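You operate a simulated robot arm through the tools that you are given. There is no shell and no other tool. Be economical: measure what you need, move in short steps, check, and stop when the job is done.

The job below is to be done with a simulated robot arm. You get a single attempt, and the scene is never put back.

JOB
Put the small jar that says "chilli" from the top of the small work table and the tea box on the steel plate.
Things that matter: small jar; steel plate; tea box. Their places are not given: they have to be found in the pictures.

It is judged by the outcome, as a careful person would: the job done as asked, and still so three seconds after it is handed in. It fails if anything else is knocked over, pushed out of place, dropped, spilled or broken.

ROBOT AND FRAMES
A 6-joint arm with a two-finger parallel gripper, fixed in place. Base frame: the origin is at the foot of the arm, x ahead of it, y to its left, z up; the work surface is at about z = 0.78. Readings come in m, rad, newtons and seconds.
With the tool pointing down near the work surface it reaches from about 0.26 to 0.68 m from the base axis. Its first joint turns from -1.152 to 1.152 rad. Payload 2.9 kg.
The tool frame sits at the grasp point between the pads (the TCP): z along the fingers, y along the line on which they close. The tips reach 0.03 m beyond it. Largest opening 0.11 m; finger width 0.02, thickness 0.01; the body of the gripper, 0.048 by 0.112 m, starts 0.055 m behind the TCP.
Orientation is told as [roll, pitch, yaw] about the base's x, y, z axes, in that order, counted from this pose: with the fingers straight down and closing along the base's y, the tool's x points along the base's -x, its y along +y and its z along -z.

CONTROLS
- The arm moves only by the tool step_arm. Its argument "targets" is a list that holds one entry, the list of rows, each a list of 6 numbers: the shift along the base's x, y, z in units of 50 mm (1.0 is 50 mm), then the turn, a rotation vector about the base's x, y, z in units of 5 degrees (1.0 is 5 degrees). In form: [[[dx, dy, dz, rx, ry, rz], ...]]. A call has 1 to 8 rows; each row shifts and turns the commanded pose from where the row before left it. "grip" is the gripper command, from -1 (fully open) to 1 (shut), values between in proportion, set as the call begins (left out, the last holds). A call with a number of a shift or a turn outside -1 to 1 is refused whole. Each row takes 0.2 s and may step no farther than 0.05 m and 0.15 rad from the row before; otherwise, or with a gripper value out of range, the whole call is refused. A pose out of reach is approached as far as the arm can. The call stops where the force on the tool passes 40 N (or 10 N more than at its start, if that is more) or the arm is blocked; 0.2 s more then pass. Each finger travels about 0.108 m/s and halts on what it meets, pressing with about 40 N; the grip force reading is that of the motor and also rises with nothing between the fingers. The clock runs only during rows and for 0.2 s after the last one: add rows that do not move to give the fingers time. The reply holds the time, the measured pose of the TCP, the force on the tool along the base axes, the opening and the grip force, in the units named above and with some noise, and new pictures: "show" is both (left out), scene, wrist or none.
- Cameras (640 x 400 px; columns grow to the right, rows downward): "scene" is fixed at [0.081, 0.4329, 1.3898]; the picture's right is [-0.74, -0.67, 0.00], its down [-0.34, 0.38, -0.86] and it looks along [0.57, -0.64, -0.51] (base axes); focal length 337 px, centre (320, 200). "wrist" rides on the gripper at [-0.036, 0, -0.057] in the tool frame; the picture's right is [0.00, -1.00, 0.00], its down [0.97, 0.00, -0.24] and it looks along [0.24, 0.00, 0.97] (tool axes); focal length 218 px, centre (320, 200).
- point_at(camera, pixels): for up to 12 pixels [column, row] of the newest picture of that camera ("zoom" is the newest enlarged one), the place [x, y, z] in the base frame of the surface seen there, good to about 0.002 m. It takes no simulated time.
- inspect(camera, box): a new picture of the part [left, top, right, bottom] of that camera's present view, enlarged. It takes no simulated time.
- finish_job(): hands the job in; it is judged then, once.

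Go step by step. Measure first, check grasps and placings, and put right what went wrong. The budget is 60 turns and 120 pictures, counting those below and the enlarged ones. Unless the task says otherwise, let go and move clear before handing in, and close with one line.

The tools are called after "Call:" by a JSON object that holds its "name" and its "arguments". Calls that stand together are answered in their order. step_arm: Moves the arm, as the interface text tells. Its arguments: {"type":"object","properties":{"targets":{"type":"array"},"grip":{"type":"number"},"show":{"type":"string","enum":["both","scene","wrist","none"]}},"required":["targets"]} The other tools are called the same way: point_at (camera, pixels) gives the place of the surface under pixels of a picture; inspect (camera, box) takes an enlarged picture of a part of a camera's view; finish_job () hands the job in.

At the start:

```text
time_s: 0.0
tcp_pos: [0.4195, 0.0402, 1.1022]
orientation: [0.0, 0.0, -0.001]
ft_force: [-0.2, -0.2, -0.2]
gripper_width: 0.1099
finger_force: 0.2
```

scene: 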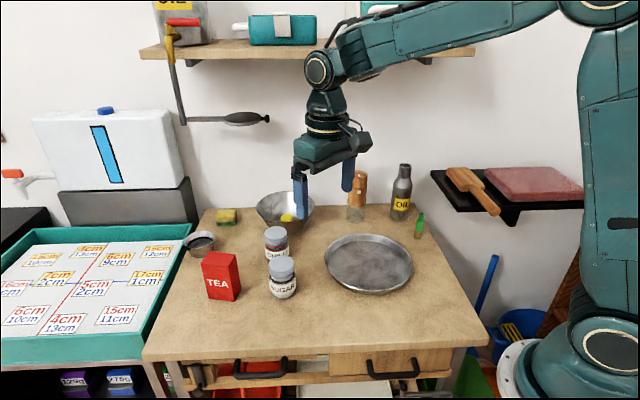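
wrist: 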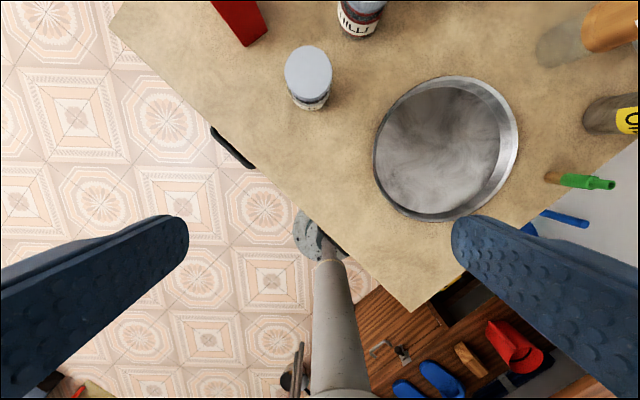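

The scene shows a red tea box at (221,276), the chilli jar probably at (276,241), a sugar jar at (282,278) and the plate at (369,262). I'll zoom in and measure them.

Call:
{"name": "inspect", "arguments": {"camera": "scene", "box": [180, 190, 440, 330]}}

Call:
{"name": "point_at", "arguments": {"camera": "scene", "pixels": [[276, 232], [282, 265], [203, 262], [216, 254], [238, 256], [208, 297], [240, 292], [369, 265], [328, 262], [411, 262], [369, 236], [369, 291]]}}

Call:
{"name": "point_at", "arguments": {"camera": "wrist", "pixels": [[308, 68], [360, 5], [440, 150], [376, 150], [517, 130], [268, 25], [247, 46]]}}

```text
2.46 times, centred on (310, 260) of scene
```

zoom: 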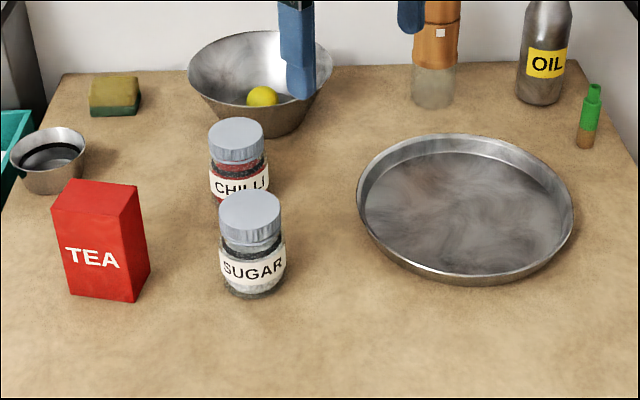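

```text
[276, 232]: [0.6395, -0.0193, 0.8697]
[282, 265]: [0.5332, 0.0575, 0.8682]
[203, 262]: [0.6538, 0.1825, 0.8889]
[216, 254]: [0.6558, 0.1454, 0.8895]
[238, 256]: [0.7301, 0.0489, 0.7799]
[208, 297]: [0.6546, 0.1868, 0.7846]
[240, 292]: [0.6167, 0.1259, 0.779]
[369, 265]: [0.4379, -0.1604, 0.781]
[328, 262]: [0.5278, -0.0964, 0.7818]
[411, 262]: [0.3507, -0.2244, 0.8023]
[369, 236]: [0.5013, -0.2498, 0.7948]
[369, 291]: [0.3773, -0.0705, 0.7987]
```

```text
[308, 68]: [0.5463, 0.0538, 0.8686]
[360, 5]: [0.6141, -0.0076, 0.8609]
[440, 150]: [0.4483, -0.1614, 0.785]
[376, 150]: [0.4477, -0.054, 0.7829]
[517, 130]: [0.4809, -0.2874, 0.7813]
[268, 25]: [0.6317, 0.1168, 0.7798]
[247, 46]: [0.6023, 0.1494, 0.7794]
```

The chilli jar is at about (0.635,-0.015), the sugar jar in front of it, and the plate floor is at z≈0.781. Next I'll measure the tea box corners, the jar lids and the plate rim from the zoom.

Call:
{"name": "point_at", "arguments": {"camera": "zoom", "pixels": [[56, 208], [76, 182], [135, 188], [118, 212], [212, 133], [260, 133], [236, 123], [236, 146], [133, 298], [72, 290], [147, 262], [236, 172]]}}

Call:
{"name": "point_at", "arguments": {"camera": "zoom", "pixels": [[360, 200], [572, 215], [470, 135], [460, 281], [224, 208], [277, 208], [250, 193], [250, 228], [320, 110], [275, 135]]}}

Call:
{"name": "inspect", "arguments": {"camera": "scene", "box": [190, 215, 310, 305]}}

```text
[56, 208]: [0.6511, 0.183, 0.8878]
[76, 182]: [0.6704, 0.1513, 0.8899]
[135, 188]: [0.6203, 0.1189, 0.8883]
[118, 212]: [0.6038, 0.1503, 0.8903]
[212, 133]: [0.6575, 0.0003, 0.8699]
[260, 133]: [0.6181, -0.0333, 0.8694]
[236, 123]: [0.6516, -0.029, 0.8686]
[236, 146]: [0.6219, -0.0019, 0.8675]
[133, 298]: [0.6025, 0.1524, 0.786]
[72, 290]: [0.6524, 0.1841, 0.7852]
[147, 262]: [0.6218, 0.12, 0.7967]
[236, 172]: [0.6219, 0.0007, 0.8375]
```

```text
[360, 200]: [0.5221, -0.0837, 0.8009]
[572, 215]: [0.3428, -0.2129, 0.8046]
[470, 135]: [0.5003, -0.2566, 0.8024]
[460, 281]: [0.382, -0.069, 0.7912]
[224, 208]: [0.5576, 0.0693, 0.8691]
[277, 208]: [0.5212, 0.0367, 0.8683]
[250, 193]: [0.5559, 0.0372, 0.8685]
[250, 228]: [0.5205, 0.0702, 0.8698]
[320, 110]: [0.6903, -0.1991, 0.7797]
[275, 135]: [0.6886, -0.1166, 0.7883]
```

```text
4.44 times, centred on (250, 260) of scene
```

zoom: 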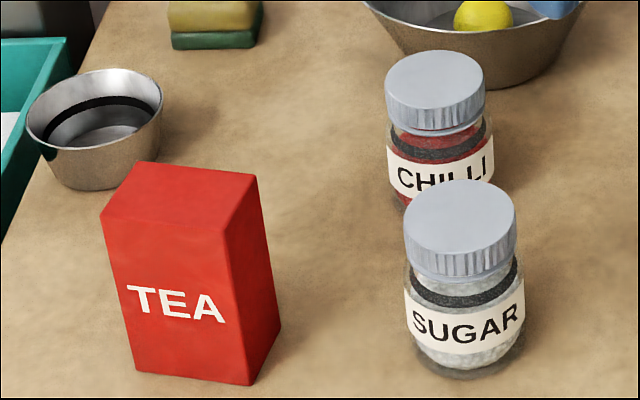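

Chilli lid centre is (0.637,-0.016) and top is 0.869. The tea box is centred at (0.637,0.151), its thin axis about 30° off y. Before descending I'll check the clearance to the bowl rim and small cup.

Call:
{"name": "point_at", "arguments": {"camera": "scene", "pixels": [[257, 216], [262, 222], [270, 226], [300, 222], [313, 208], [185, 243], [200, 250], [213, 238], [200, 233], [265, 214]]}}

Call:
{"name": "step_arm", "arguments": {"targets": [[[1, -0.25, -0.5, 0, 0, 0], [1, -0.25, -0.5, 0, 0, 0], [1, -0.25, -0.5, 0, 0, 0], [1, -0.25, -0.5, 0, 0, 0], [0.3, -0.1, -0.5, 0, 0, 0], [0, 0, 0, 0, 0, 0]]], "grip": -1}}

```text
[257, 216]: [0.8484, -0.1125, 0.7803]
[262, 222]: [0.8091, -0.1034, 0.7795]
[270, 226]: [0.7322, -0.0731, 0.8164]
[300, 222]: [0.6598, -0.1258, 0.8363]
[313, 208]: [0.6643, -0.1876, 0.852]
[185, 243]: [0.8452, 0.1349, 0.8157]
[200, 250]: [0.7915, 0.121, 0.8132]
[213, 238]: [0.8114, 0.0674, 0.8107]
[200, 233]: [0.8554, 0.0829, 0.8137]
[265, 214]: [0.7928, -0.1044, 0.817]
```

```text
refused: row 1 steps farther than a row can; nothing moved
```

The bowl's nearest rim is about (0.66,-0.126), clear of a gripper closing along y. The row was too long, so I'll use shorter steps to get above the chilli jar.

Call:
{"name": "step_arm", "arguments": {"targets": [[[0.725, -0.187, -0.4, 0, 0, 0], [0.725, -0.187, -0.4, 0, 0, 0], [0.725, -0.187, -0.4, 0, 0, 0], [0.725, -0.187, -0.4, 0, 0, 0], [0.725, -0.187, -0.4, 0, 0, 0], [0.725, -0.187, -0.4, 0, 0, 0], [0, 0, 0, 0, 0, 0], [0, 0, 0, 0, 0, 0]]], "grip": -0.7}}

```text
time_s: 1.8
tcp_pos: [0.6372, -0.0181, 0.9814]
orientation: [0.001, 0.001, -0.002]
ft_force: [0.5, 0.1, -0.1]
gripper_width: 0.0935
finger_force: 0.0
```

scene: 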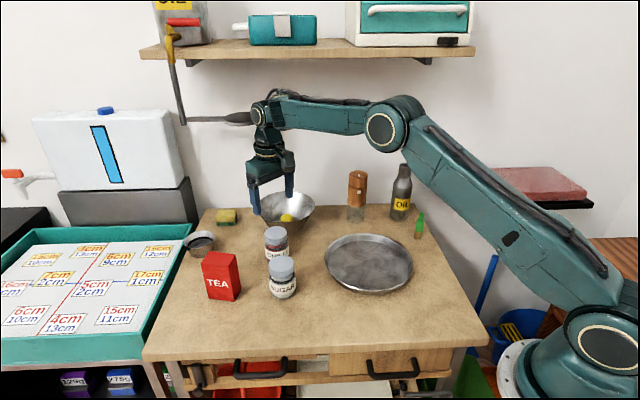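
wrist: 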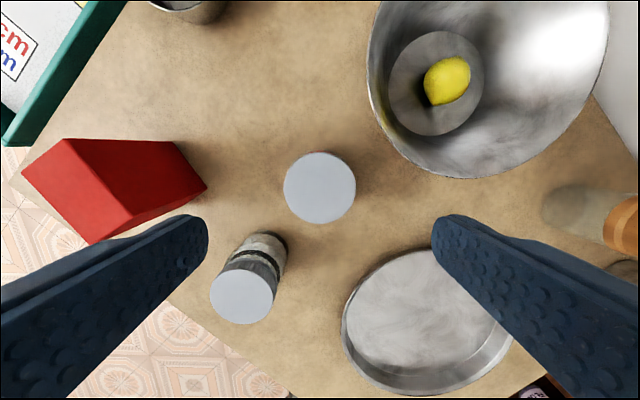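

The wrist view shows the chilli lid centred at (320,187) with the bowl edge at (460,178), well away. I'll measure these to refine the grasp.

Call:
{"name": "point_at", "arguments": {"camera": "wrist", "pixels": [[320, 187], [286, 187], [354, 187], [320, 154], [320, 220], [460, 176], [400, 150], [260, 275], [65, 140], [173, 142], [205, 187], [130, 212]]}}

Call:
{"name": "point_at", "arguments": {"camera": "wrist", "pixels": [[26, 172], [92, 242], [430, 250], [345, 330], [430, 330]]}}

```text
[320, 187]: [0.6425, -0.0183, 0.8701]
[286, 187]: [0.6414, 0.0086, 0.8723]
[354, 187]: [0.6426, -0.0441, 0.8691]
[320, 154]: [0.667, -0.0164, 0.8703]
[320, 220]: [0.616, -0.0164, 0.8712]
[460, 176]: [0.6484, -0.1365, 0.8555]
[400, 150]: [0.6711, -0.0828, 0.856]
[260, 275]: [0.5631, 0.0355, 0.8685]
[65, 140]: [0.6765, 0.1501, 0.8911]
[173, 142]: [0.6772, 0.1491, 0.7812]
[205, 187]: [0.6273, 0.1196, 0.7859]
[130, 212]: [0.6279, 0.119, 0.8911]
```

```text
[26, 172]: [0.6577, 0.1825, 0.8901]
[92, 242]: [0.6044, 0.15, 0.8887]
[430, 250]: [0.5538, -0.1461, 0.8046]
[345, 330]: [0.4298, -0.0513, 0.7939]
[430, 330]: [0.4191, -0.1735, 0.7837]
```

Lid centre is (0.641,-0.017), and the rim at (0.671,-0.083) is about 2 cm from the finger path. I'll yaw −20° for extra room and come down to z≈0.83.

Call:
{"name": "step_arm", "arguments": {"targets": [[[0.08, 0.02, 0, 0, 0, -1], [0, 0, 0, 0, 0, -1], [0, 0, 0, 0, 0, -1], [0, 0, 0, 0, 0, -1], [0, 0, -0.8, 0, 0, 0], [0, 0, -0.8, 0, 0, 0], [0, 0, -0.4, 0, 0, 0], [0, 0, 0, 0, 0, 0]]]}}

```text
time_s: 3.6
tcp_pos: [0.6411, -0.0164, 0.8826]
orientation: [0.001, 0.001, -0.349]
ft_force: [-0.1, -0.1, 0.3]
gripper_width: 0.0936
finger_force: 0.1
```

scene: 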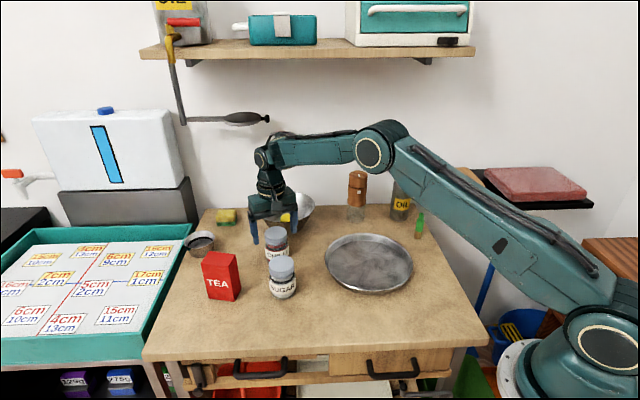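
wrist: 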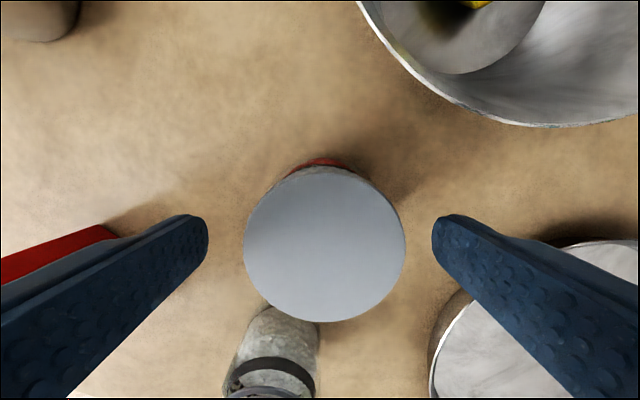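

The lid is centred between the fingers at (324,243) with clear space around it. I'll descend 52 mm and close.

Call:
{"name": "step_arm", "arguments": {"targets": [[[0, 0, -0.5, 0, 0, 0], [0, 0, -0.5, 0, 0, 0], [0, 0, 0, 0, 0, 0]]], "show": "wrist"}}

Call:
{"name": "step_arm", "arguments": {"targets": [[[0, 0, 0, 0, 0, 0], [0, 0, 0, 0, 0, 0], [0, 0, 0, 0, 0, 0], [0, 0, 0, 0, 0, 0]]], "grip": 1, "show": "both"}}

```text
time_s: 4.4
tcp_pos: [0.6414, -0.0164, 0.8315]
orientation: [-0.001, -0.001, -0.348]
ft_force: [1.0, -0.7, -0.2]
gripper_width: 0.0935
finger_force: 0.0
```

wrist: 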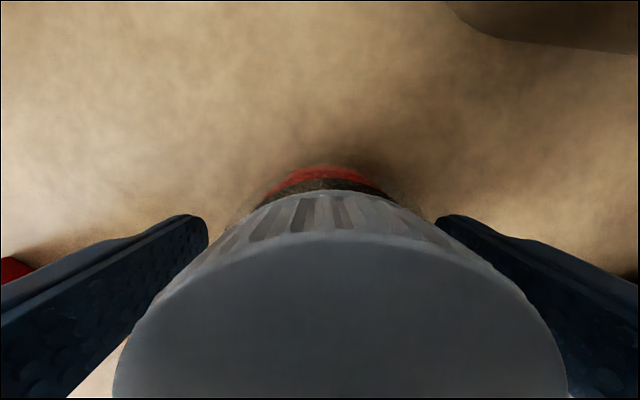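

```text
time_s: 5.4
tcp_pos: [0.6417, -0.015, 0.8323]
orientation: [-0.001, -0.002, -0.348]
ft_force: [0.6, 0.3, -0.1]
gripper_width: 0.0626
finger_force: 40.4
```

scene: 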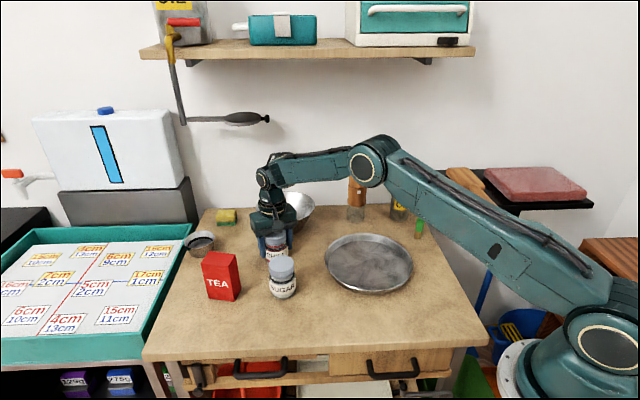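
wrist: 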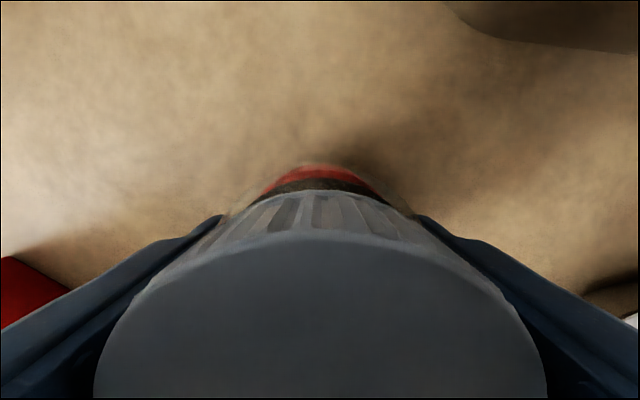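

The jar is held (opening 0.0626, force 40 N). I'll lift it 10 cm and carry it above the plate; fitted plate centre (0.443,-0.163), radius 0.112, and jar spot (0.482,-0.177).

Call:
{"name": "step_arm", "arguments": {"targets": [[[0, 0, 0.7, 0, 0, 0], [0, 0, 0.7, 0, 0, 0], [0, 0, 0.7, 0, 0, 0], [0, 0, 0, 0, 0, 0]]], "show": "scene"}}

Call:
{"name": "step_arm", "arguments": {"targets": [[[-0.533, -0.54, 0, 0, 0, 0], [-0.533, -0.54, 0, 0, 0, 0], [-0.533, -0.54, 0, 0, 0, 0], [-0.533, -0.54, 0, 0, 0, 0], [-0.533, -0.54, 0, 0, 0, 0], [-0.533, -0.54, 0, 0, 0, 0], [0, 0, 0, 0, 0, 0]]]}}

```text
time_s: 6.4
tcp_pos: [0.642, -0.0154, 0.9374]
orientation: [-0.002, 0.001, -0.349]
ft_force: [-0.5, 0.1, -0.2]
gripper_width: 0.0
finger_force: 37.8
```

scene: 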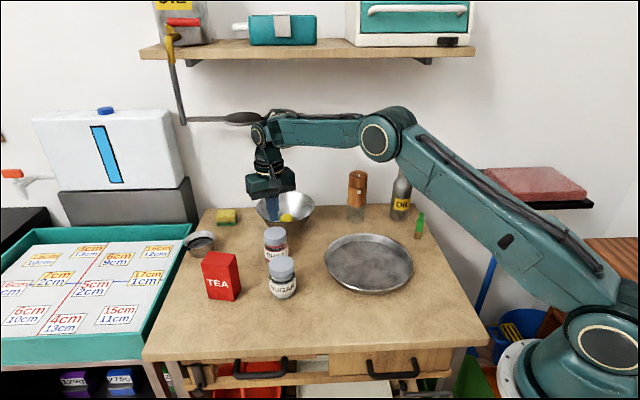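

```text
time_s: 8.0
tcp_pos: [0.4802, -0.1791, 0.9376]
orientation: [0.0, 0.0, -0.35]
ft_force: [-0.2, -0.9, 0.4]
gripper_width: 0.0
finger_force: 37.8
```

scene: 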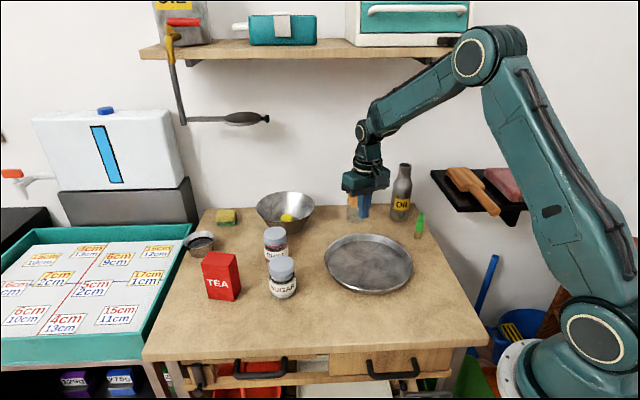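
wrist: 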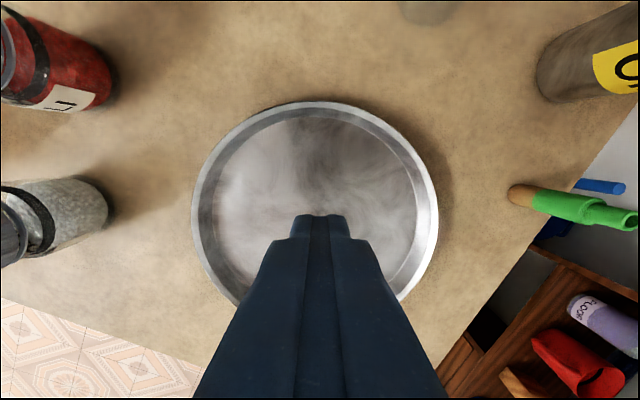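

The gripper closed to 0.0, so the jar slipped out during the lift and is still standing at (276,241). I'll check its state and profile to choose a better grasp.

Call:
{"name": "inspect", "arguments": {"camera": "scene", "box": [245, 215, 309, 305]}}

Call:
{"name": "inspect", "arguments": {"camera": "wrist", "box": [0, 0, 160, 280]}}

Call:
{"name": "step_arm", "arguments": {"targets": [[[0.3, 0.3, 0.3, 0, 0, 0], [0.533, 0.54, 0, 0, 0, 0], [0.533, 0.54, 0, 0, 0, 0], [0.533, 0.54, 0, 0, 0, 0], [0.533, 0.54, 0, 0, 0, 0], [0.3, 0.3, 0, 0, 0, 0], [0, 0, 0, 0, 0, 0]]], "grip": -0.7}}

```text
4.44 times, centred on (277, 260) of scene
```

zoom: 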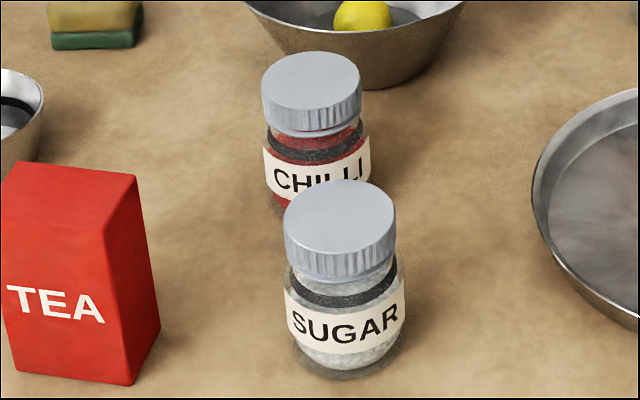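

```text
1.43 times, centred on (80, 140) of wrist
```

zoom: 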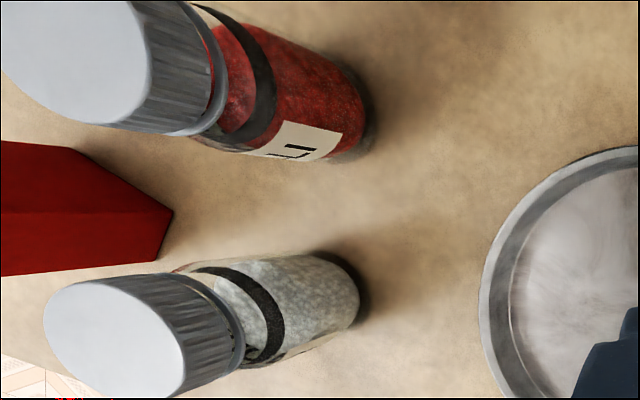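

```text
time_s: 9.6
tcp_pos: [0.6184, -0.0412, 0.9521]
orientation: [0.0, 0.0, -0.349]
ft_force: [-0.4, 0.0, -0.2]
gripper_width: 0.0936
finger_force: 0.0
```

scene: 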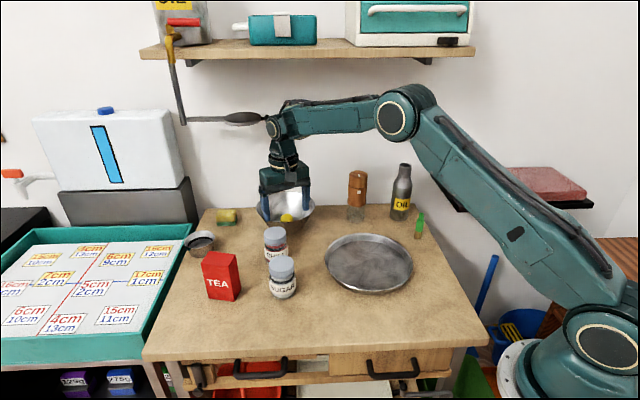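
wrist: 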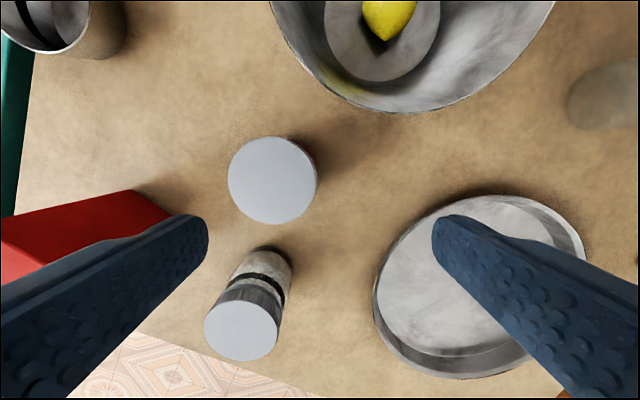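

The jar is upright and slightly shifted; its smooth glass body slipped. I'll measure its profile to decide on gripping the ribbed lid.

Call:
{"name": "inspect", "arguments": {"camera": "scene", "box": [253, 220, 301, 264]}}

Call:
{"name": "point_at", "arguments": {"camera": "wrist", "pixels": [[272, 180], [229, 180], [315, 180], [272, 138], [272, 223], [309, 155]]}}

Call:
{"name": "point_at", "arguments": {"camera": "scene", "pixels": [[276, 241], [276, 243], [276, 245], [276, 247], [276, 249], [276, 252], [276, 255], [265, 250], [288, 250], [265, 240], [287, 240]]}}

```text
9.09 times, centred on (277, 242) of scene
```

zoom: 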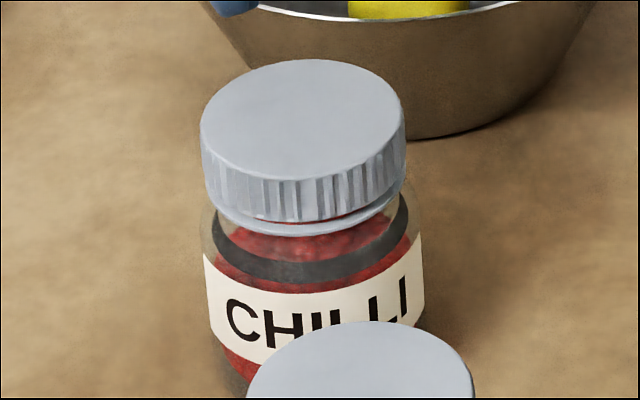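

```text
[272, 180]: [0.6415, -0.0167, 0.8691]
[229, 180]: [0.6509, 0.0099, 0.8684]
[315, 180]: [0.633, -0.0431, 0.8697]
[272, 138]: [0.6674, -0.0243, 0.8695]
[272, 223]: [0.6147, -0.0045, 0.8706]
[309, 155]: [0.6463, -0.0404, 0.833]
```

```text
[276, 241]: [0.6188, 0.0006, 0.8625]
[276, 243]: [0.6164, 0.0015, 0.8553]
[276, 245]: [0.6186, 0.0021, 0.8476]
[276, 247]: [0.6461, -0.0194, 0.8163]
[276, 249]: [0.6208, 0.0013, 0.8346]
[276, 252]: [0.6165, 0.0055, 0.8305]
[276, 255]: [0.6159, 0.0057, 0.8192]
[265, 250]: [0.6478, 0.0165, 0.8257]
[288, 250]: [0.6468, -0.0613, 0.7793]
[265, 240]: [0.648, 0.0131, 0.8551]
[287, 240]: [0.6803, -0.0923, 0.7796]
```

The jar is still at (0.641,-0.017); its ribbed lid spans z≈0.847–0.869, with the wider glass body below 0.84. I'll grip the lid only, with the tips at about 0.845, and then do a small slow test lift.

Call:
{"name": "step_arm", "arguments": {"targets": [[[0.45, 0.48, 0, 0, 0, 0], [0, 0, -0.5, 0, 0, 0], [0, 0, -0.5, 0, 0, 0], [0, 0, -0.53, 0, 0, 0], [0, 0, 0, 0, 0, 0], [0, 0, 0, 0, 0, 0]]], "show": "none"}}

Call:
{"name": "step_arm", "arguments": {"targets": [[[0, 0, 0, 0, 0, 0], [0, 0, 0, 0, 0, 0], [0, 0, 0, 0, 0, 0], [0, 0, 0, 0, 0, 0]]], "grip": 1}}

```text
time_s: 11.0
tcp_pos: [0.6402, -0.0163, 0.8757]
orientation: [0.0, 0.0, -0.348]
ft_force: [1.0, 0.4, -0.6]
gripper_width: 0.0932
finger_force: 0.1
```

```text
time_s: 12.0
tcp_pos: [0.6399, -0.0147, 0.8757]
orientation: [0.001, 0.001, -0.349]
ft_force: [-0.2, -0.4, 0.5]
gripper_width: 0.0546
finger_force: 40.0
```

scene: 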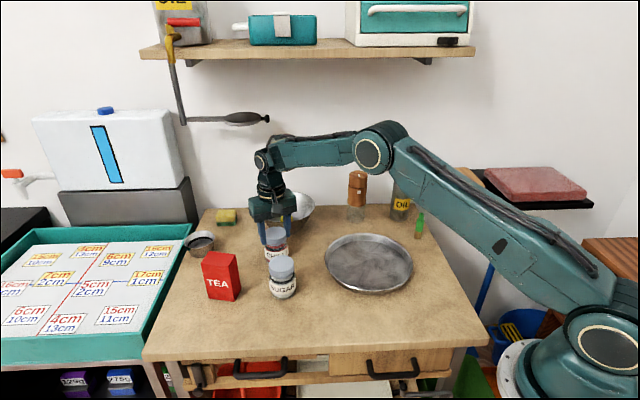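
wrist: 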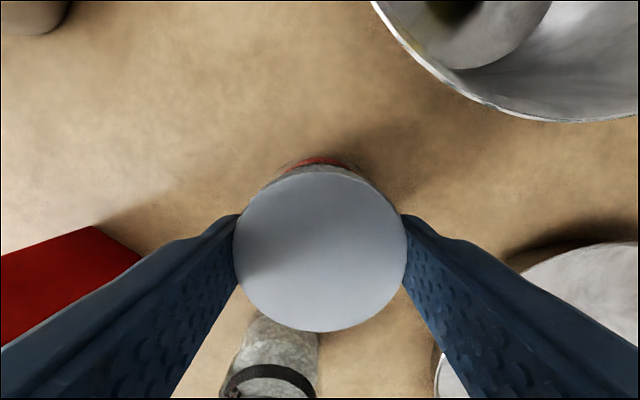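

The lid is gripped (0.0546 wide). I'll do a slow 12 mm test lift.

Call:
{"name": "step_arm", "arguments": {"targets": [[[0, 0, 0.04, 0, 0, 0], [0, 0, 0.06, 0, 0, 0], [0, 0, 0.07, 0, 0, 0], [0, 0, 0.07, 0, 0, 0], [0, 0, 0, 0, 0, 0]]], "show": "none"}}

Call:
{"name": "inspect", "arguments": {"camera": "scene", "box": [243, 210, 311, 270]}}

```text
time_s: 13.2
tcp_pos: [0.6407, -0.0166, 0.8872]
orientation: [-0.001, -0.001, -0.349]
ft_force: [-0.1, 0.0, -1.0]
gripper_width: 0.0547
finger_force: 39.9
```

```text
6.67 times, centred on (277, 240) of scene
```

zoom: 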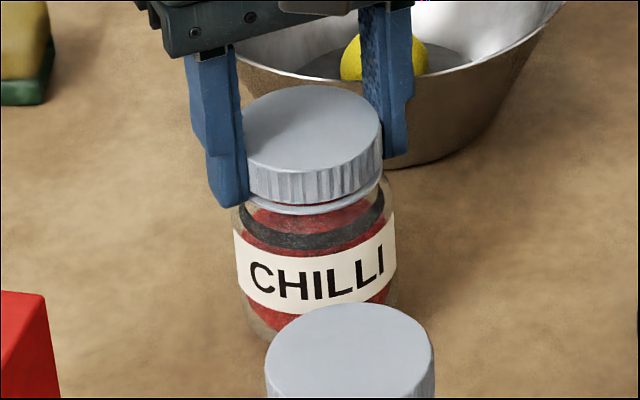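

The full CHILLI label is now visible above the sugar lid, so the whole jar rose with its lid. I'll keep lifting smoothly.

Call:
{"name": "step_arm", "arguments": {"targets": [[[0, 0, 0.1, 0, 0, 0], [0, 0, 0.25, 0, 0, 0], [0, 0, 0.35, 0, 0, 0], [0, 0, 0.4, 0, 0, 0], [0, 0, 0.4, 0, 0, 0], [0, 0, 0.25, 0, 0, 0], [0, 0, 0.1, 0, 0, 0], [0, 0, 0, 0, 0, 0]]], "show": "scene"}}

```text
time_s: 15.0
tcp_pos: [0.6402, -0.0154, 0.981]
orientation: [-0.001, 0.0, -0.349]
ft_force: [0.0, 0.5, -0.8]
gripper_width: 0.0544
finger_force: 40.7
```

scene: 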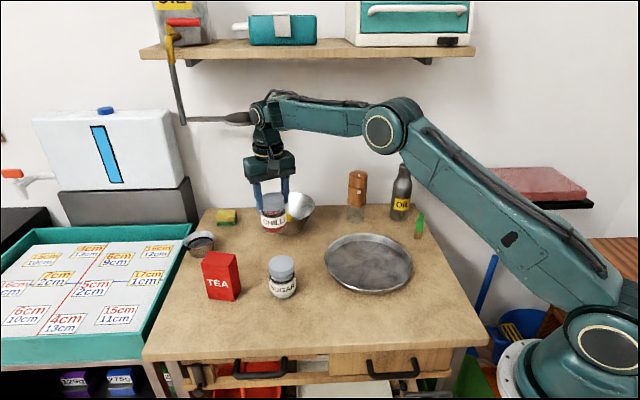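

The jar is held firmly and raised. I'll carry it smoothly over the plate spot.

Call:
{"name": "step_arm", "arguments": {"targets": [[[-0.2, -0.2, 0, 0, 0, 0], [-0.4, -0.41, 0, 0, 0, 0], [-0.5, -0.51, 0, 0, 0, 0], [-0.5, -0.51, 0, 0, 0, 0], [-0.5, -0.51, 0, 0, 0, 0], [-0.5, -0.51, 0, 0, 0, 0], [-0.36, -0.37, 0, 0, 0, 0], [-0.2, -0.2, 0, 0, 0, 0]]]}}

```text
time_s: 16.8
tcp_pos: [0.482, -0.1766, 0.9805]
orientation: [0.0, 0.0, -0.349]
ft_force: [-0.4, -0.2, -0.7]
gripper_width: 0.0544
finger_force: 39.5
```

scene: 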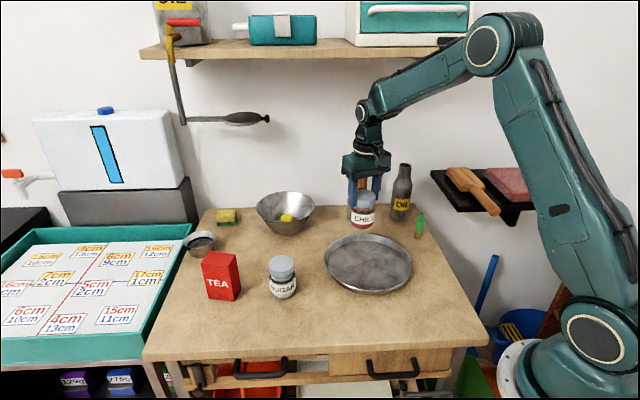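
wrist: 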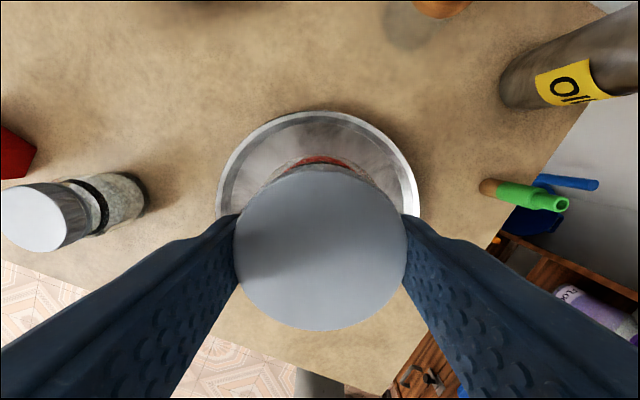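

The jar is over the plate. On the plate floor (z≈0.782) contact should come at TCP≈0.878, so I'll descend to 0.884 and then creep.

Call:
{"name": "step_arm", "arguments": {"targets": [[[0, 0, -0.2, 0, 0, 0], [0, 0, -0.4, 0, 0, 0], [0, 0, -0.45, 0, 0, 0], [0, 0, -0.4, 0, 0, 0], [0, 0, -0.28, 0, 0, 0], [0, 0, -0.15, 0, 0, 0], [0, 0, -0.05, 0, 0, 0], [0, 0, 0, 0, 0, 0]]], "show": "none"}}

Call:
{"name": "step_arm", "arguments": {"targets": [[[0, 0, -0.03, 0, 0, 0], [0, 0, -0.03, 0, 0, 0], [0, 0, -0.02, 0, 0, 0], [0, 0, 0, 0, 0, 0]]], "show": "scene"}}

Call:
{"name": "inspect", "arguments": {"camera": "scene", "box": [310, 200, 430, 300]}}

```text
time_s: 18.6
tcp_pos: [0.4818, -0.1769, 0.8835]
orientation: [0.001, 0.001, -0.348]
ft_force: [0.7, -0.5, -0.4]
gripper_width: 0.0545
finger_force: 40.3
```

```text
time_s: 19.6
tcp_pos: [0.4815, -0.1764, 0.8801]
orientation: [0.0, -0.001, -0.348]
ft_force: [0.3, 0.6, -0.3]
gripper_width: 0.0546
finger_force: 40.4
```

scene: 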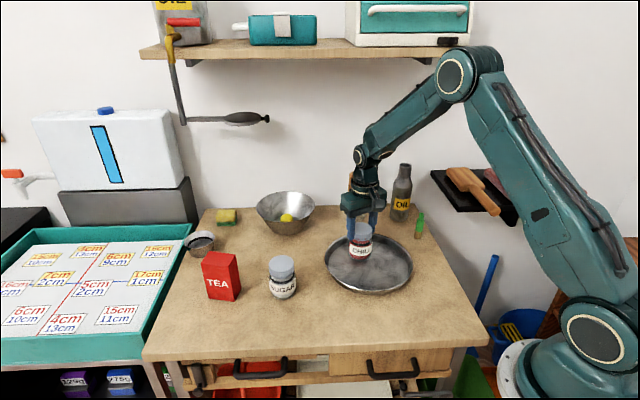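

```text
4.00 times, centred on (370, 250) of scene
```

zoom: 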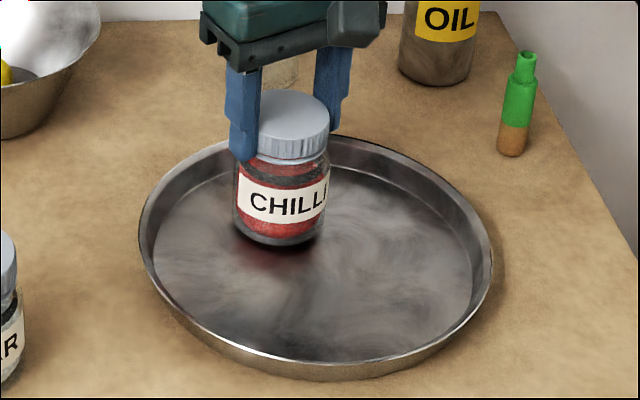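

No contact yet (force ≈0). I'll creep a few more millimetres until the force rises.

Call:
{"name": "step_arm", "arguments": {"targets": [[[0, 0, -0.02, 0, 0, 0], [0, 0, -0.02, 0, 0, 0], [0, 0, 0, 0, 0, 0]]], "show": "none"}}

```text
time_s: 20.4
tcp_pos: [0.482, -0.1777, 0.8791]
orientation: [-0.001, -0.002, -0.349]
ft_force: [-4.9, 1.2, 21.1]
gripper_width: 0.0544
finger_force: 40.8
```

Contact (21 N upward). I'll ease up slightly, open partway, and rise clear.

Call:
{"name": "step_arm", "arguments": {"targets": [[[0, 0, 0.015, 0, 0, 0], [0, 0, 0, 0, 0, 0]]], "show": "none"}}

Call:
{"name": "step_arm", "arguments": {"targets": [[[0, 0, 0, 0, 0, 0], [0, 0, 0, 0, 0, 0], [0, 0, 0, 0, 0, 0], [0, 0, 0.3, 0, 0, 0], [0, 0, 0.6, 0, 0, 0], [0, 0, 0.6, 0, 0, 0], [0, 0, 0.6, 0, 0, 0], [0, 0, 0, 0, 0, 0]]], "grip": -0.7}}

Call:
{"name": "inspect", "arguments": {"camera": "scene", "box": [310, 200, 430, 300]}}

```text
time_s: 21.0
tcp_pos: [0.4824, -0.1766, 0.88]
orientation: [-0.001, -0.001, -0.349]
ft_force: [-2.8, 0.8, 16.2]
gripper_width: 0.0546
finger_force: 39.8
```

```text
time_s: 22.8
tcp_pos: [0.4813, -0.1778, 0.9844]
orientation: [-0.001, 0.001, -0.349]
ft_force: [0.7, 0.1, -0.1]
gripper_width: 0.0933
finger_force: 0.1
```

scene: 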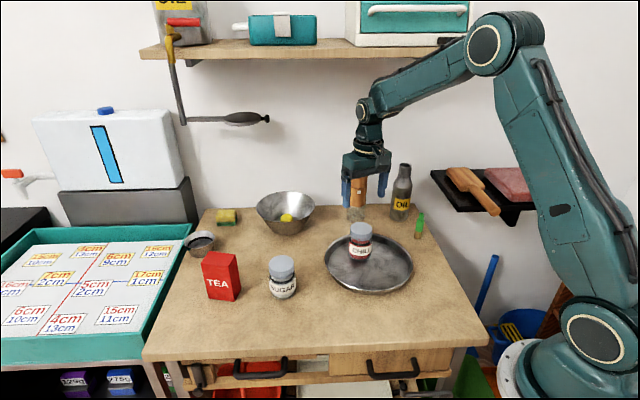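
wrist: 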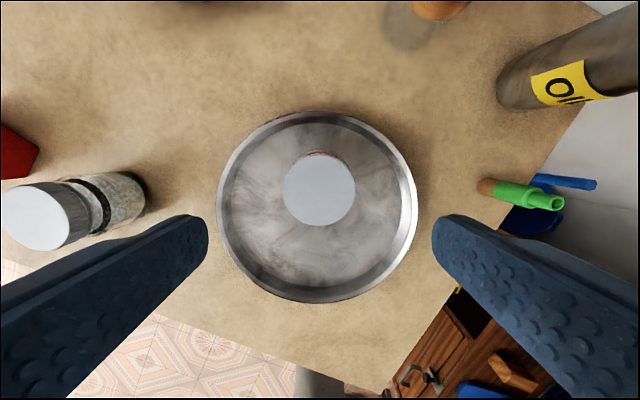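

```text
4.00 times, centred on (370, 250) of scene
```

zoom: 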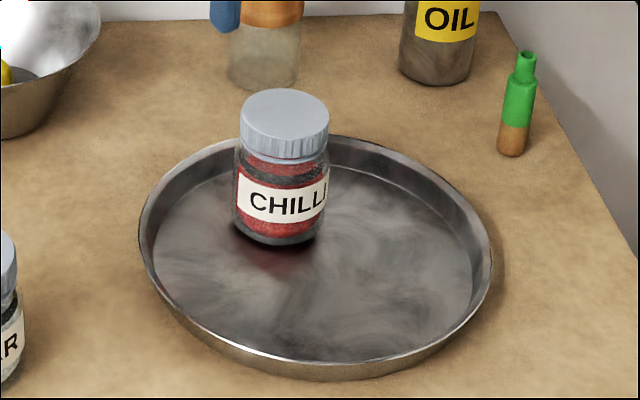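

The chilli jar stands upright well inside the plate, with room beside it. Now I'll go over the tea box at (0.640,0.151), yaw to +32°.

Call:
{"name": "step_arm", "arguments": {"targets": [[[0.265, 0.5475, 0.1, 0, 0, 0.867], [0.265, 0.5475, 0.1, 0, 0, 0.867], [0.265, 0.5475, 0.1, 0, 0, 0.867], [0.265, 0.5475, 0.1, 0, 0, 0.867], [0.265, 0.5475, 0.1, 0, 0, 0.867], [0.265, 0.5475, 0.1, 0, 0, 0.867]]], "show": "none"}}

Call:
{"name": "step_arm", "arguments": {"targets": [[[0.265, 0.5475, 0, 0, 0, 0.867], [0.265, 0.5475, 0, 0, 0, 0.867], [0.265, 0.5475, 0, 0, 0, 0.867], [0.265, 0.5475, 0, 0, 0, 0.867], [0.265, 0.5475, 0, 0, 0, 0.867], [0.265, 0.5475, 0, 0, 0, 0.867], [0, 0, 0, 0, 0, 0]]]}}

```text
time_s: 24.2
tcp_pos: [0.5604, -0.0123, 1.0136]
orientation: [0.0, 0.003, 0.107]
ft_force: [-0.3, 0.1, -0.1]
gripper_width: 0.0937
finger_force: 0.1
```

```text
time_s: 25.8
tcp_pos: [0.6398, 0.1533, 1.0128]
orientation: [0.001, 0.0, 0.558]
ft_force: [-0.5, 0.0, 0.4]
gripper_width: 0.0933
finger_force: 0.1
```

scene: 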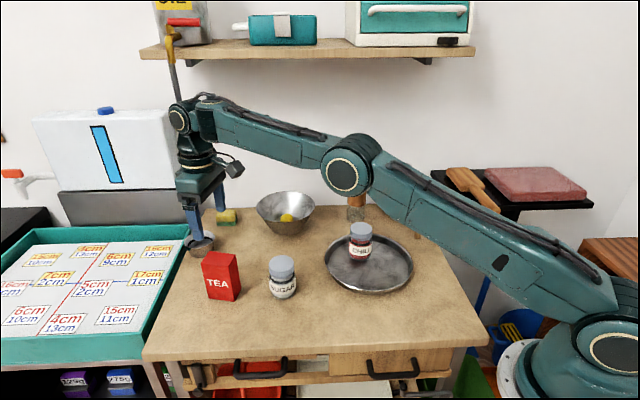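
wrist: 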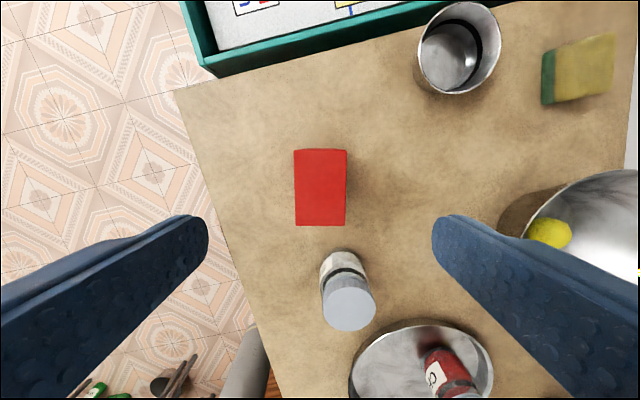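

The tea box is aligned with the fingers at (320,188). I'll measure its top corners once more and descend partway.

Call:
{"name": "point_at", "arguments": {"camera": "wrist", "pixels": [[320, 188], [297, 152], [345, 152], [297, 223], [344, 223]]}}

Call:
{"name": "step_arm", "arguments": {"targets": [[[0, 0, -0.7, 0, 0, 0], [0, 0, -0.7, 0, 0, 0], [0, 0, -0.4, 0, 0, 0], [0, 0, 0, 0, 0, 0]]], "show": "wrist"}}

```text
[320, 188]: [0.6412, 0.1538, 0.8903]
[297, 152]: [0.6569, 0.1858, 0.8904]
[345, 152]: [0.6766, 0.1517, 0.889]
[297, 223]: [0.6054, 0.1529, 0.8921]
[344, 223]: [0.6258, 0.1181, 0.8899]
```

```text
time_s: 26.8
tcp_pos: [0.639, 0.1512, 0.9232]
orientation: [-0.002, 0.001, 0.559]
ft_force: [-0.4, 0.2, 0.3]
gripper_width: 0.0933
finger_force: 0.1
```

wrist: 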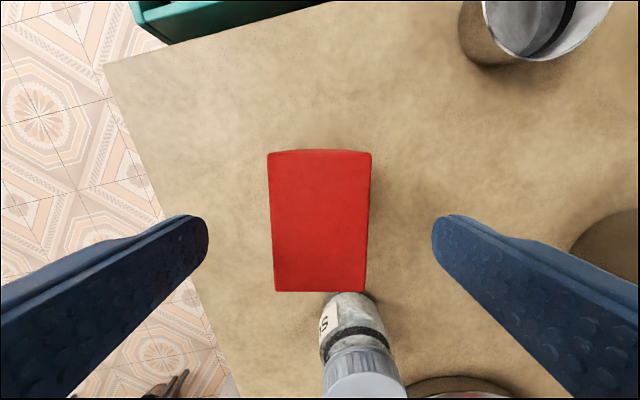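

Everything is centred and clear; I'll descend to TCP z≈0.848 and close.

Call:
{"name": "step_arm", "arguments": {"targets": [[[0.02, 0.02, -0.6, 0, 0, 0], [0, 0, -0.6, 0, 0, 0], [0, 0, -0.3, 0, 0, 0], [0, 0, 0, 0, 0, 0]]], "show": "none"}}

Call:
{"name": "step_arm", "arguments": {"targets": [[[0, 0, 0, 0, 0, 0], [0, 0, 0, 0, 0, 0], [0, 0, 0, 0, 0, 0], [0, 0, 0, 0, 0, 0]]], "grip": 1, "show": "none"}}

Call:
{"name": "step_arm", "arguments": {"targets": [[[0, 0, 0.04, 0, 0, 0], [0, 0, 0.08, 0, 0, 0], [0, 0, 0.12, 0, 0, 0], [0, 0, 0, 0, 0, 0]]], "show": "both"}}

```text
time_s: 27.8
tcp_pos: [0.6415, 0.1532, 0.8478]
orientation: [-0.001, 0.001, 0.56]
ft_force: [-0.8, -0.4, -0.6]
gripper_width: 0.0934
finger_force: 0.1
```

```text
time_s: 28.8
tcp_pos: [0.6404, 0.1518, 0.8484]
orientation: [0.0, 0.0, 0.559]
ft_force: [-0.8, -1.0, -0.3]
gripper_width: 0.043
finger_force: 40.0
```

```text
time_s: 29.8
tcp_pos: [0.6417, 0.1534, 0.8615]
orientation: [0.0, 0.001, 0.559]
ft_force: [0.0, 0.1, 0.0]
gripper_width: 0.0431
finger_force: 40.0
```

scene: 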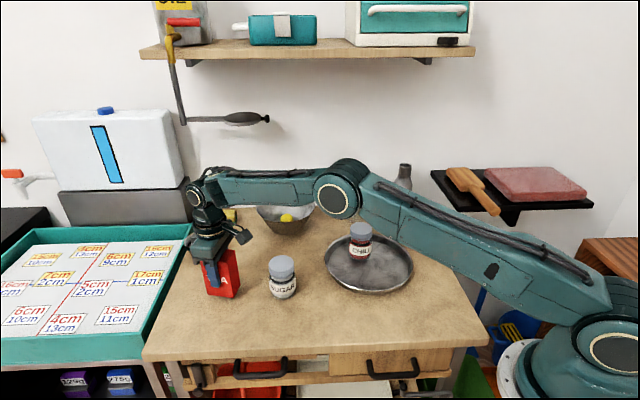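
wrist: 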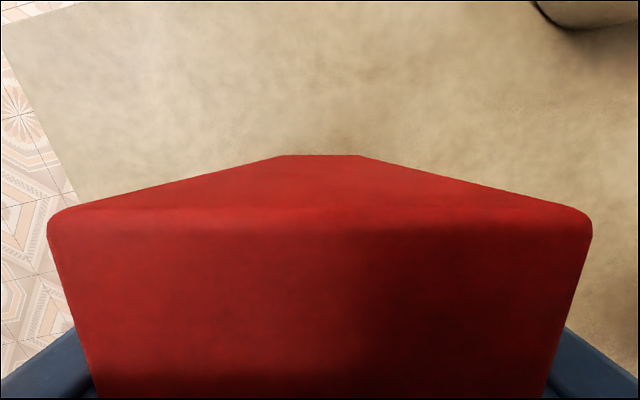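

Held stably at 0.043. I'll lift a further 14 cm to clear the sugar and chilli jars.

Call:
{"name": "step_arm", "arguments": {"targets": [[[0, 0, 0.15, 0, 0, 0], [0, 0, 0.35, 0, 0, 0], [0, 0, 0.5, 0, 0, 0], [0, 0, 0.6, 0, 0, 0], [0, 0, 0.6, 0, 0, 0], [0, 0, 0.4, 0, 0, 0], [0, 0, 0.2, 0, 0, 0], [0, 0, 0, 0, 0, 0]]], "show": "scene"}}

```text
time_s: 31.6
tcp_pos: [0.6419, 0.1537, 1.0008]
orientation: [-0.003, -0.001, 0.559]
ft_force: [0.6, 0.8, -0.3]
gripper_width: 0.0431
finger_force: 39.3
```

scene: 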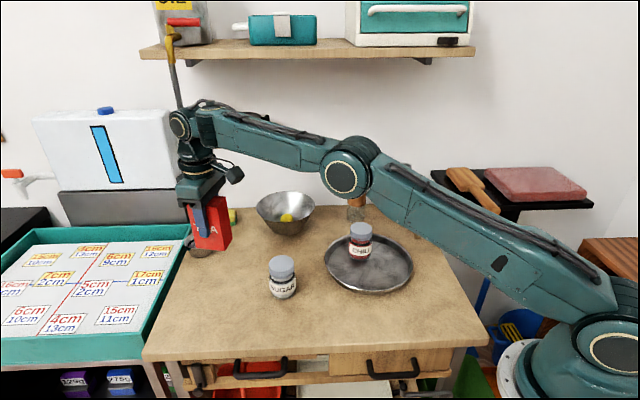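

The box is well clear. I'll carry it to (0.401,-0.147) while rotating yaw to −20°.

Call:
{"name": "step_arm", "arguments": {"targets": [[[-0.15, -0.19, 0, 0, 0, -0.4], [-0.301, -0.376, 0, 0, 0, -0.65], [-0.301, -0.376, 0, 0, 0, -0.65], [-0.301, -0.376, 0, 0, 0, -0.65], [-0.301, -0.376, 0, 0, 0, -0.65], [-0.301, -0.376, 0, 0, 0, -0.65], [-0.301, -0.376, 0, 0, 0, -0.65], [-0.301, -0.376, 0, 0, 0, -0.65]]], "show": "none"}}

Call:
{"name": "step_arm", "arguments": {"targets": [[[-0.301, -0.376, 0, 0, 0, -0.65], [-0.301, -0.376, 0, 0, 0, -0.65], [-0.301, -0.376, 0, 0, 0, -0.65], [-0.301, -0.376, 0, 0, 0, -0.65], [-0.301, -0.376, 0, 0, 0, -0.65], [-0.301, -0.376, 0, 0, 0, -0.65], [-0.301, -0.376, 0, 0, 0, -0.65], [-0.301, -0.376, 0, 0, 0, -0.65]]], "show": "none"}}

Call:
{"name": "step_arm", "arguments": {"targets": [[[-0.15, -0.18, 0, 0, 0, -0.25], [0, 0, 0, 0, 0, 0]]]}}

```text
time_s: 33.4
tcp_pos: [0.529, 0.0106, 0.9994]
orientation: [0.0, 0.0, 0.126]
ft_force: [0.2, -0.4, -0.3]
gripper_width: 0.0431
finger_force: 40.0
```

```text
time_s: 35.2
tcp_pos: [0.4101, -0.1382, 1.0002]
orientation: [0.0, -0.001, -0.33]
ft_force: [0.7, -0.3, -0.3]
gripper_width: 0.0429
finger_force: 40.5
```

```text
time_s: 35.8
tcp_pos: [0.4022, -0.1471, 1.002]
orientation: [-0.001, -0.001, -0.352]
ft_force: [0.6, -0.7, 0.0]
gripper_width: 0.0429
finger_force: 40.3
```

scene: 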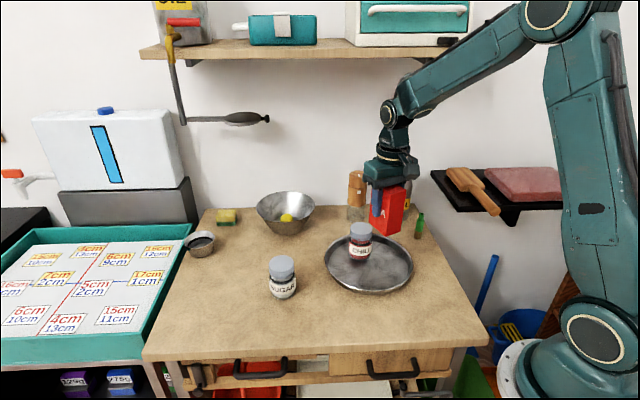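
wrist: 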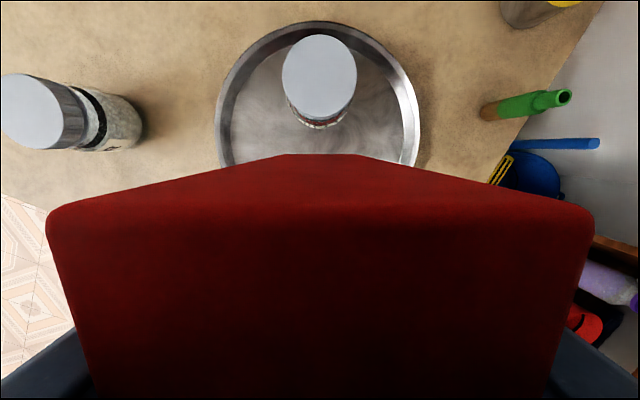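

The box is aligned with the plate's near half, the chilli jar ahead of it at (320,75). I'll descend to about 6 mm above contact.

Call:
{"name": "step_arm", "arguments": {"targets": [[[0, 0, -0.3, 0, 0, 0], [0, 0, -0.5, 0, 0, 0], [0, 0, -0.6, 0, 0, 0], [0, 0, -0.6, 0, 0, 0], [0, 0, -0.5, 0, 0, 0], [0, 0, -0.27, 0, 0, 0], [0, 0, -0.1, 0, 0, 0], [0, 0, 0, 0, 0, 0]]], "show": "scene"}}

Call:
{"name": "inspect", "arguments": {"camera": "scene", "box": [310, 200, 430, 300]}}

```text
time_s: 37.6
tcp_pos: [0.4015, -0.1467, 0.8577]
orientation: [0.001, -0.001, -0.349]
ft_force: [0.3, 0.2, 0.4]
gripper_width: 0.0429
finger_force: 40.4
```

scene: 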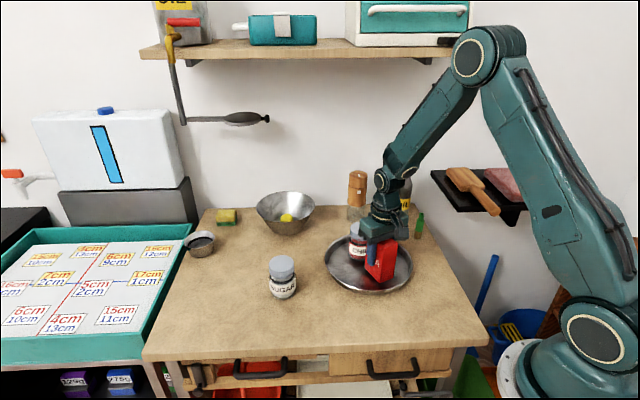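

```text
4.00 times, centred on (370, 250) of scene
```

zoom: 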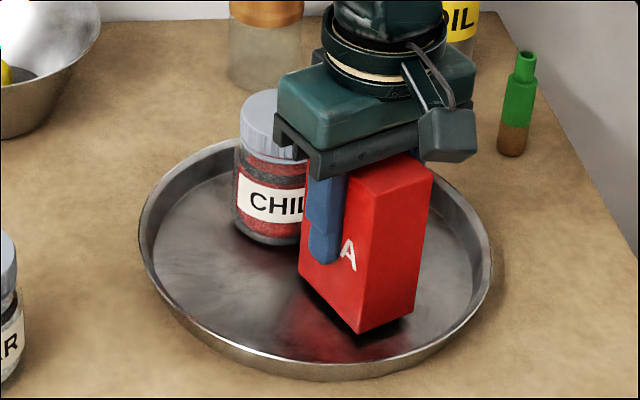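

The box hovers inside the plate, clear of the jar and rim. I'll creep down to contact.

Call:
{"name": "step_arm", "arguments": {"targets": [[[0, 0, -0.03, 0, 0, 0], [0, 0, -0.03, 0, 0, 0], [0, 0, -0.02, 0, 0, 0], [0, 0, 0, 0, 0, 0]]], "show": "none"}}

```text
time_s: 38.6
tcp_pos: [0.4016, -0.1473, 0.8526]
orientation: [0.0, 0.0, -0.351]
ft_force: [0.6, -0.1, -0.7]
gripper_width: 0.0432
finger_force: 39.8
```

No contact yet; I'll go a little further.

Call:
{"name": "step_arm", "arguments": {"targets": [[[0, 0, -0.02, 0, 0, 0], [0, 0, 0, 0, 0, 0]]], "show": "none"}}

```text
time_s: 39.2
tcp_pos: [0.402, -0.1475, 0.8518]
orientation: [0.002, 0.002, -0.349]
ft_force: [0.2, 0.0, 0.8]
gripper_width: 0.043
finger_force: 39.5
```

Call:
{"name": "step_arm", "arguments": {"targets": [[[0, 0, -0.02, 0, 0, 0], [0, 0, 0, 0, 0, 0]]], "show": "none"}}

```text
time_s: 39.8
tcp_pos: [0.4008, -0.1475, 0.8518]
orientation: [0.0, -0.002, -0.348]
ft_force: [-0.8, 1.8, 8.4]
gripper_width: 0.043
finger_force: 39.7
```

Contact (8 N upward) shows the box rests on the plate. I'll open to ~0.08 and rise straight up.

Call:
{"name": "step_arm", "arguments": {"targets": [[[0, 0, 0, 0, 0, 0], [0, 0, 0, 0, 0, 0], [0, 0, 0, 0, 0, 0], [0, 0, 0.3, 0, 0, 0], [0, 0, 0.6, 0, 0, 0], [0, 0, 0.8, 0, 0, 0], [0, 0, 0.9, 0, 0, 0], [0, 0, 0.9, 0, 0, 0]]], "grip": -0.5}}

Call:
{"name": "inspect", "arguments": {"camera": "scene", "box": [310, 200, 430, 300]}}

```text
time_s: 41.6
tcp_pos: [0.4004, -0.1471, 1.0261]
orientation: [0.0, 0.002, -0.347]
ft_force: [0.1, 0.4, -0.3]
gripper_width: 0.0823
finger_force: 0.1
```

scene: 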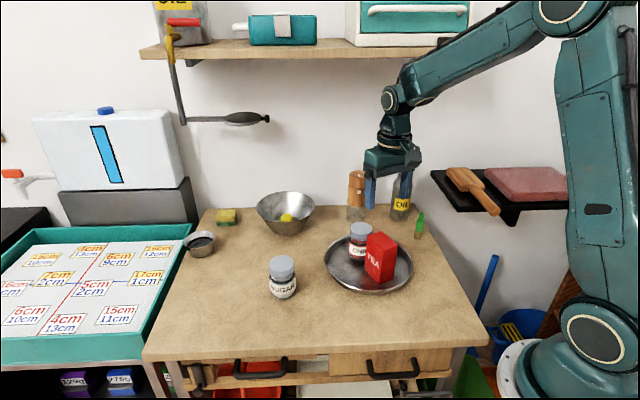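
wrist: 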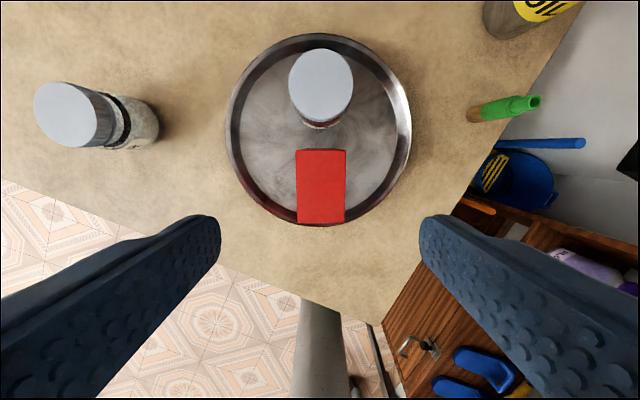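

```text
4.00 times, centred on (370, 250) of scene
```

zoom: 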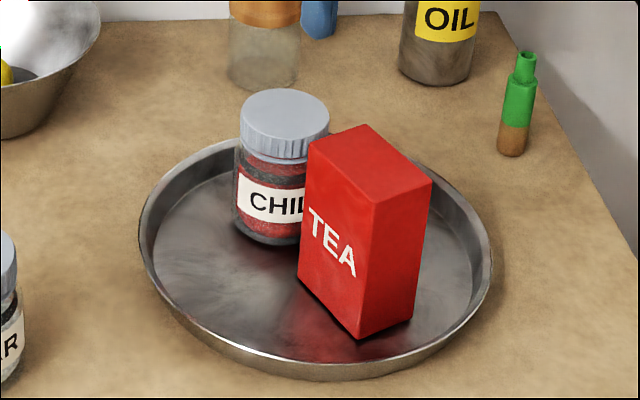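

Both items stand upright in the plate and the gripper is clear. I'll check that the box is level.

Call:
{"name": "point_at", "arguments": {"camera": "wrist", "pixels": [[300, 153], [343, 153], [300, 221], [342, 221], [320, 85], [320, 55], [320, 113]]}}

```text
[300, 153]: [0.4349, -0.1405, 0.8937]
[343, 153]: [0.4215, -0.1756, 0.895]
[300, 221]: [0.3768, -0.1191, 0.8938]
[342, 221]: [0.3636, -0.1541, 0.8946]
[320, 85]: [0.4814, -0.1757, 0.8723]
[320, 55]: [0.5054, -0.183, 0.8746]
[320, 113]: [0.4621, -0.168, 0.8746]
```

The box top is level (z≈0.894 at all corners), the jar top is level, and nothing else has moved, so I'm handing in.

Call:
{"name": "finish_job", "arguments": {}}

```text
The job is handed in.
```

The chilli jar and the tea box are both standing upright on the steel plate, and nothing else was knocked over or moved; the jar slipped out of the first grip without tipping, so I lifted it by the lid instead.
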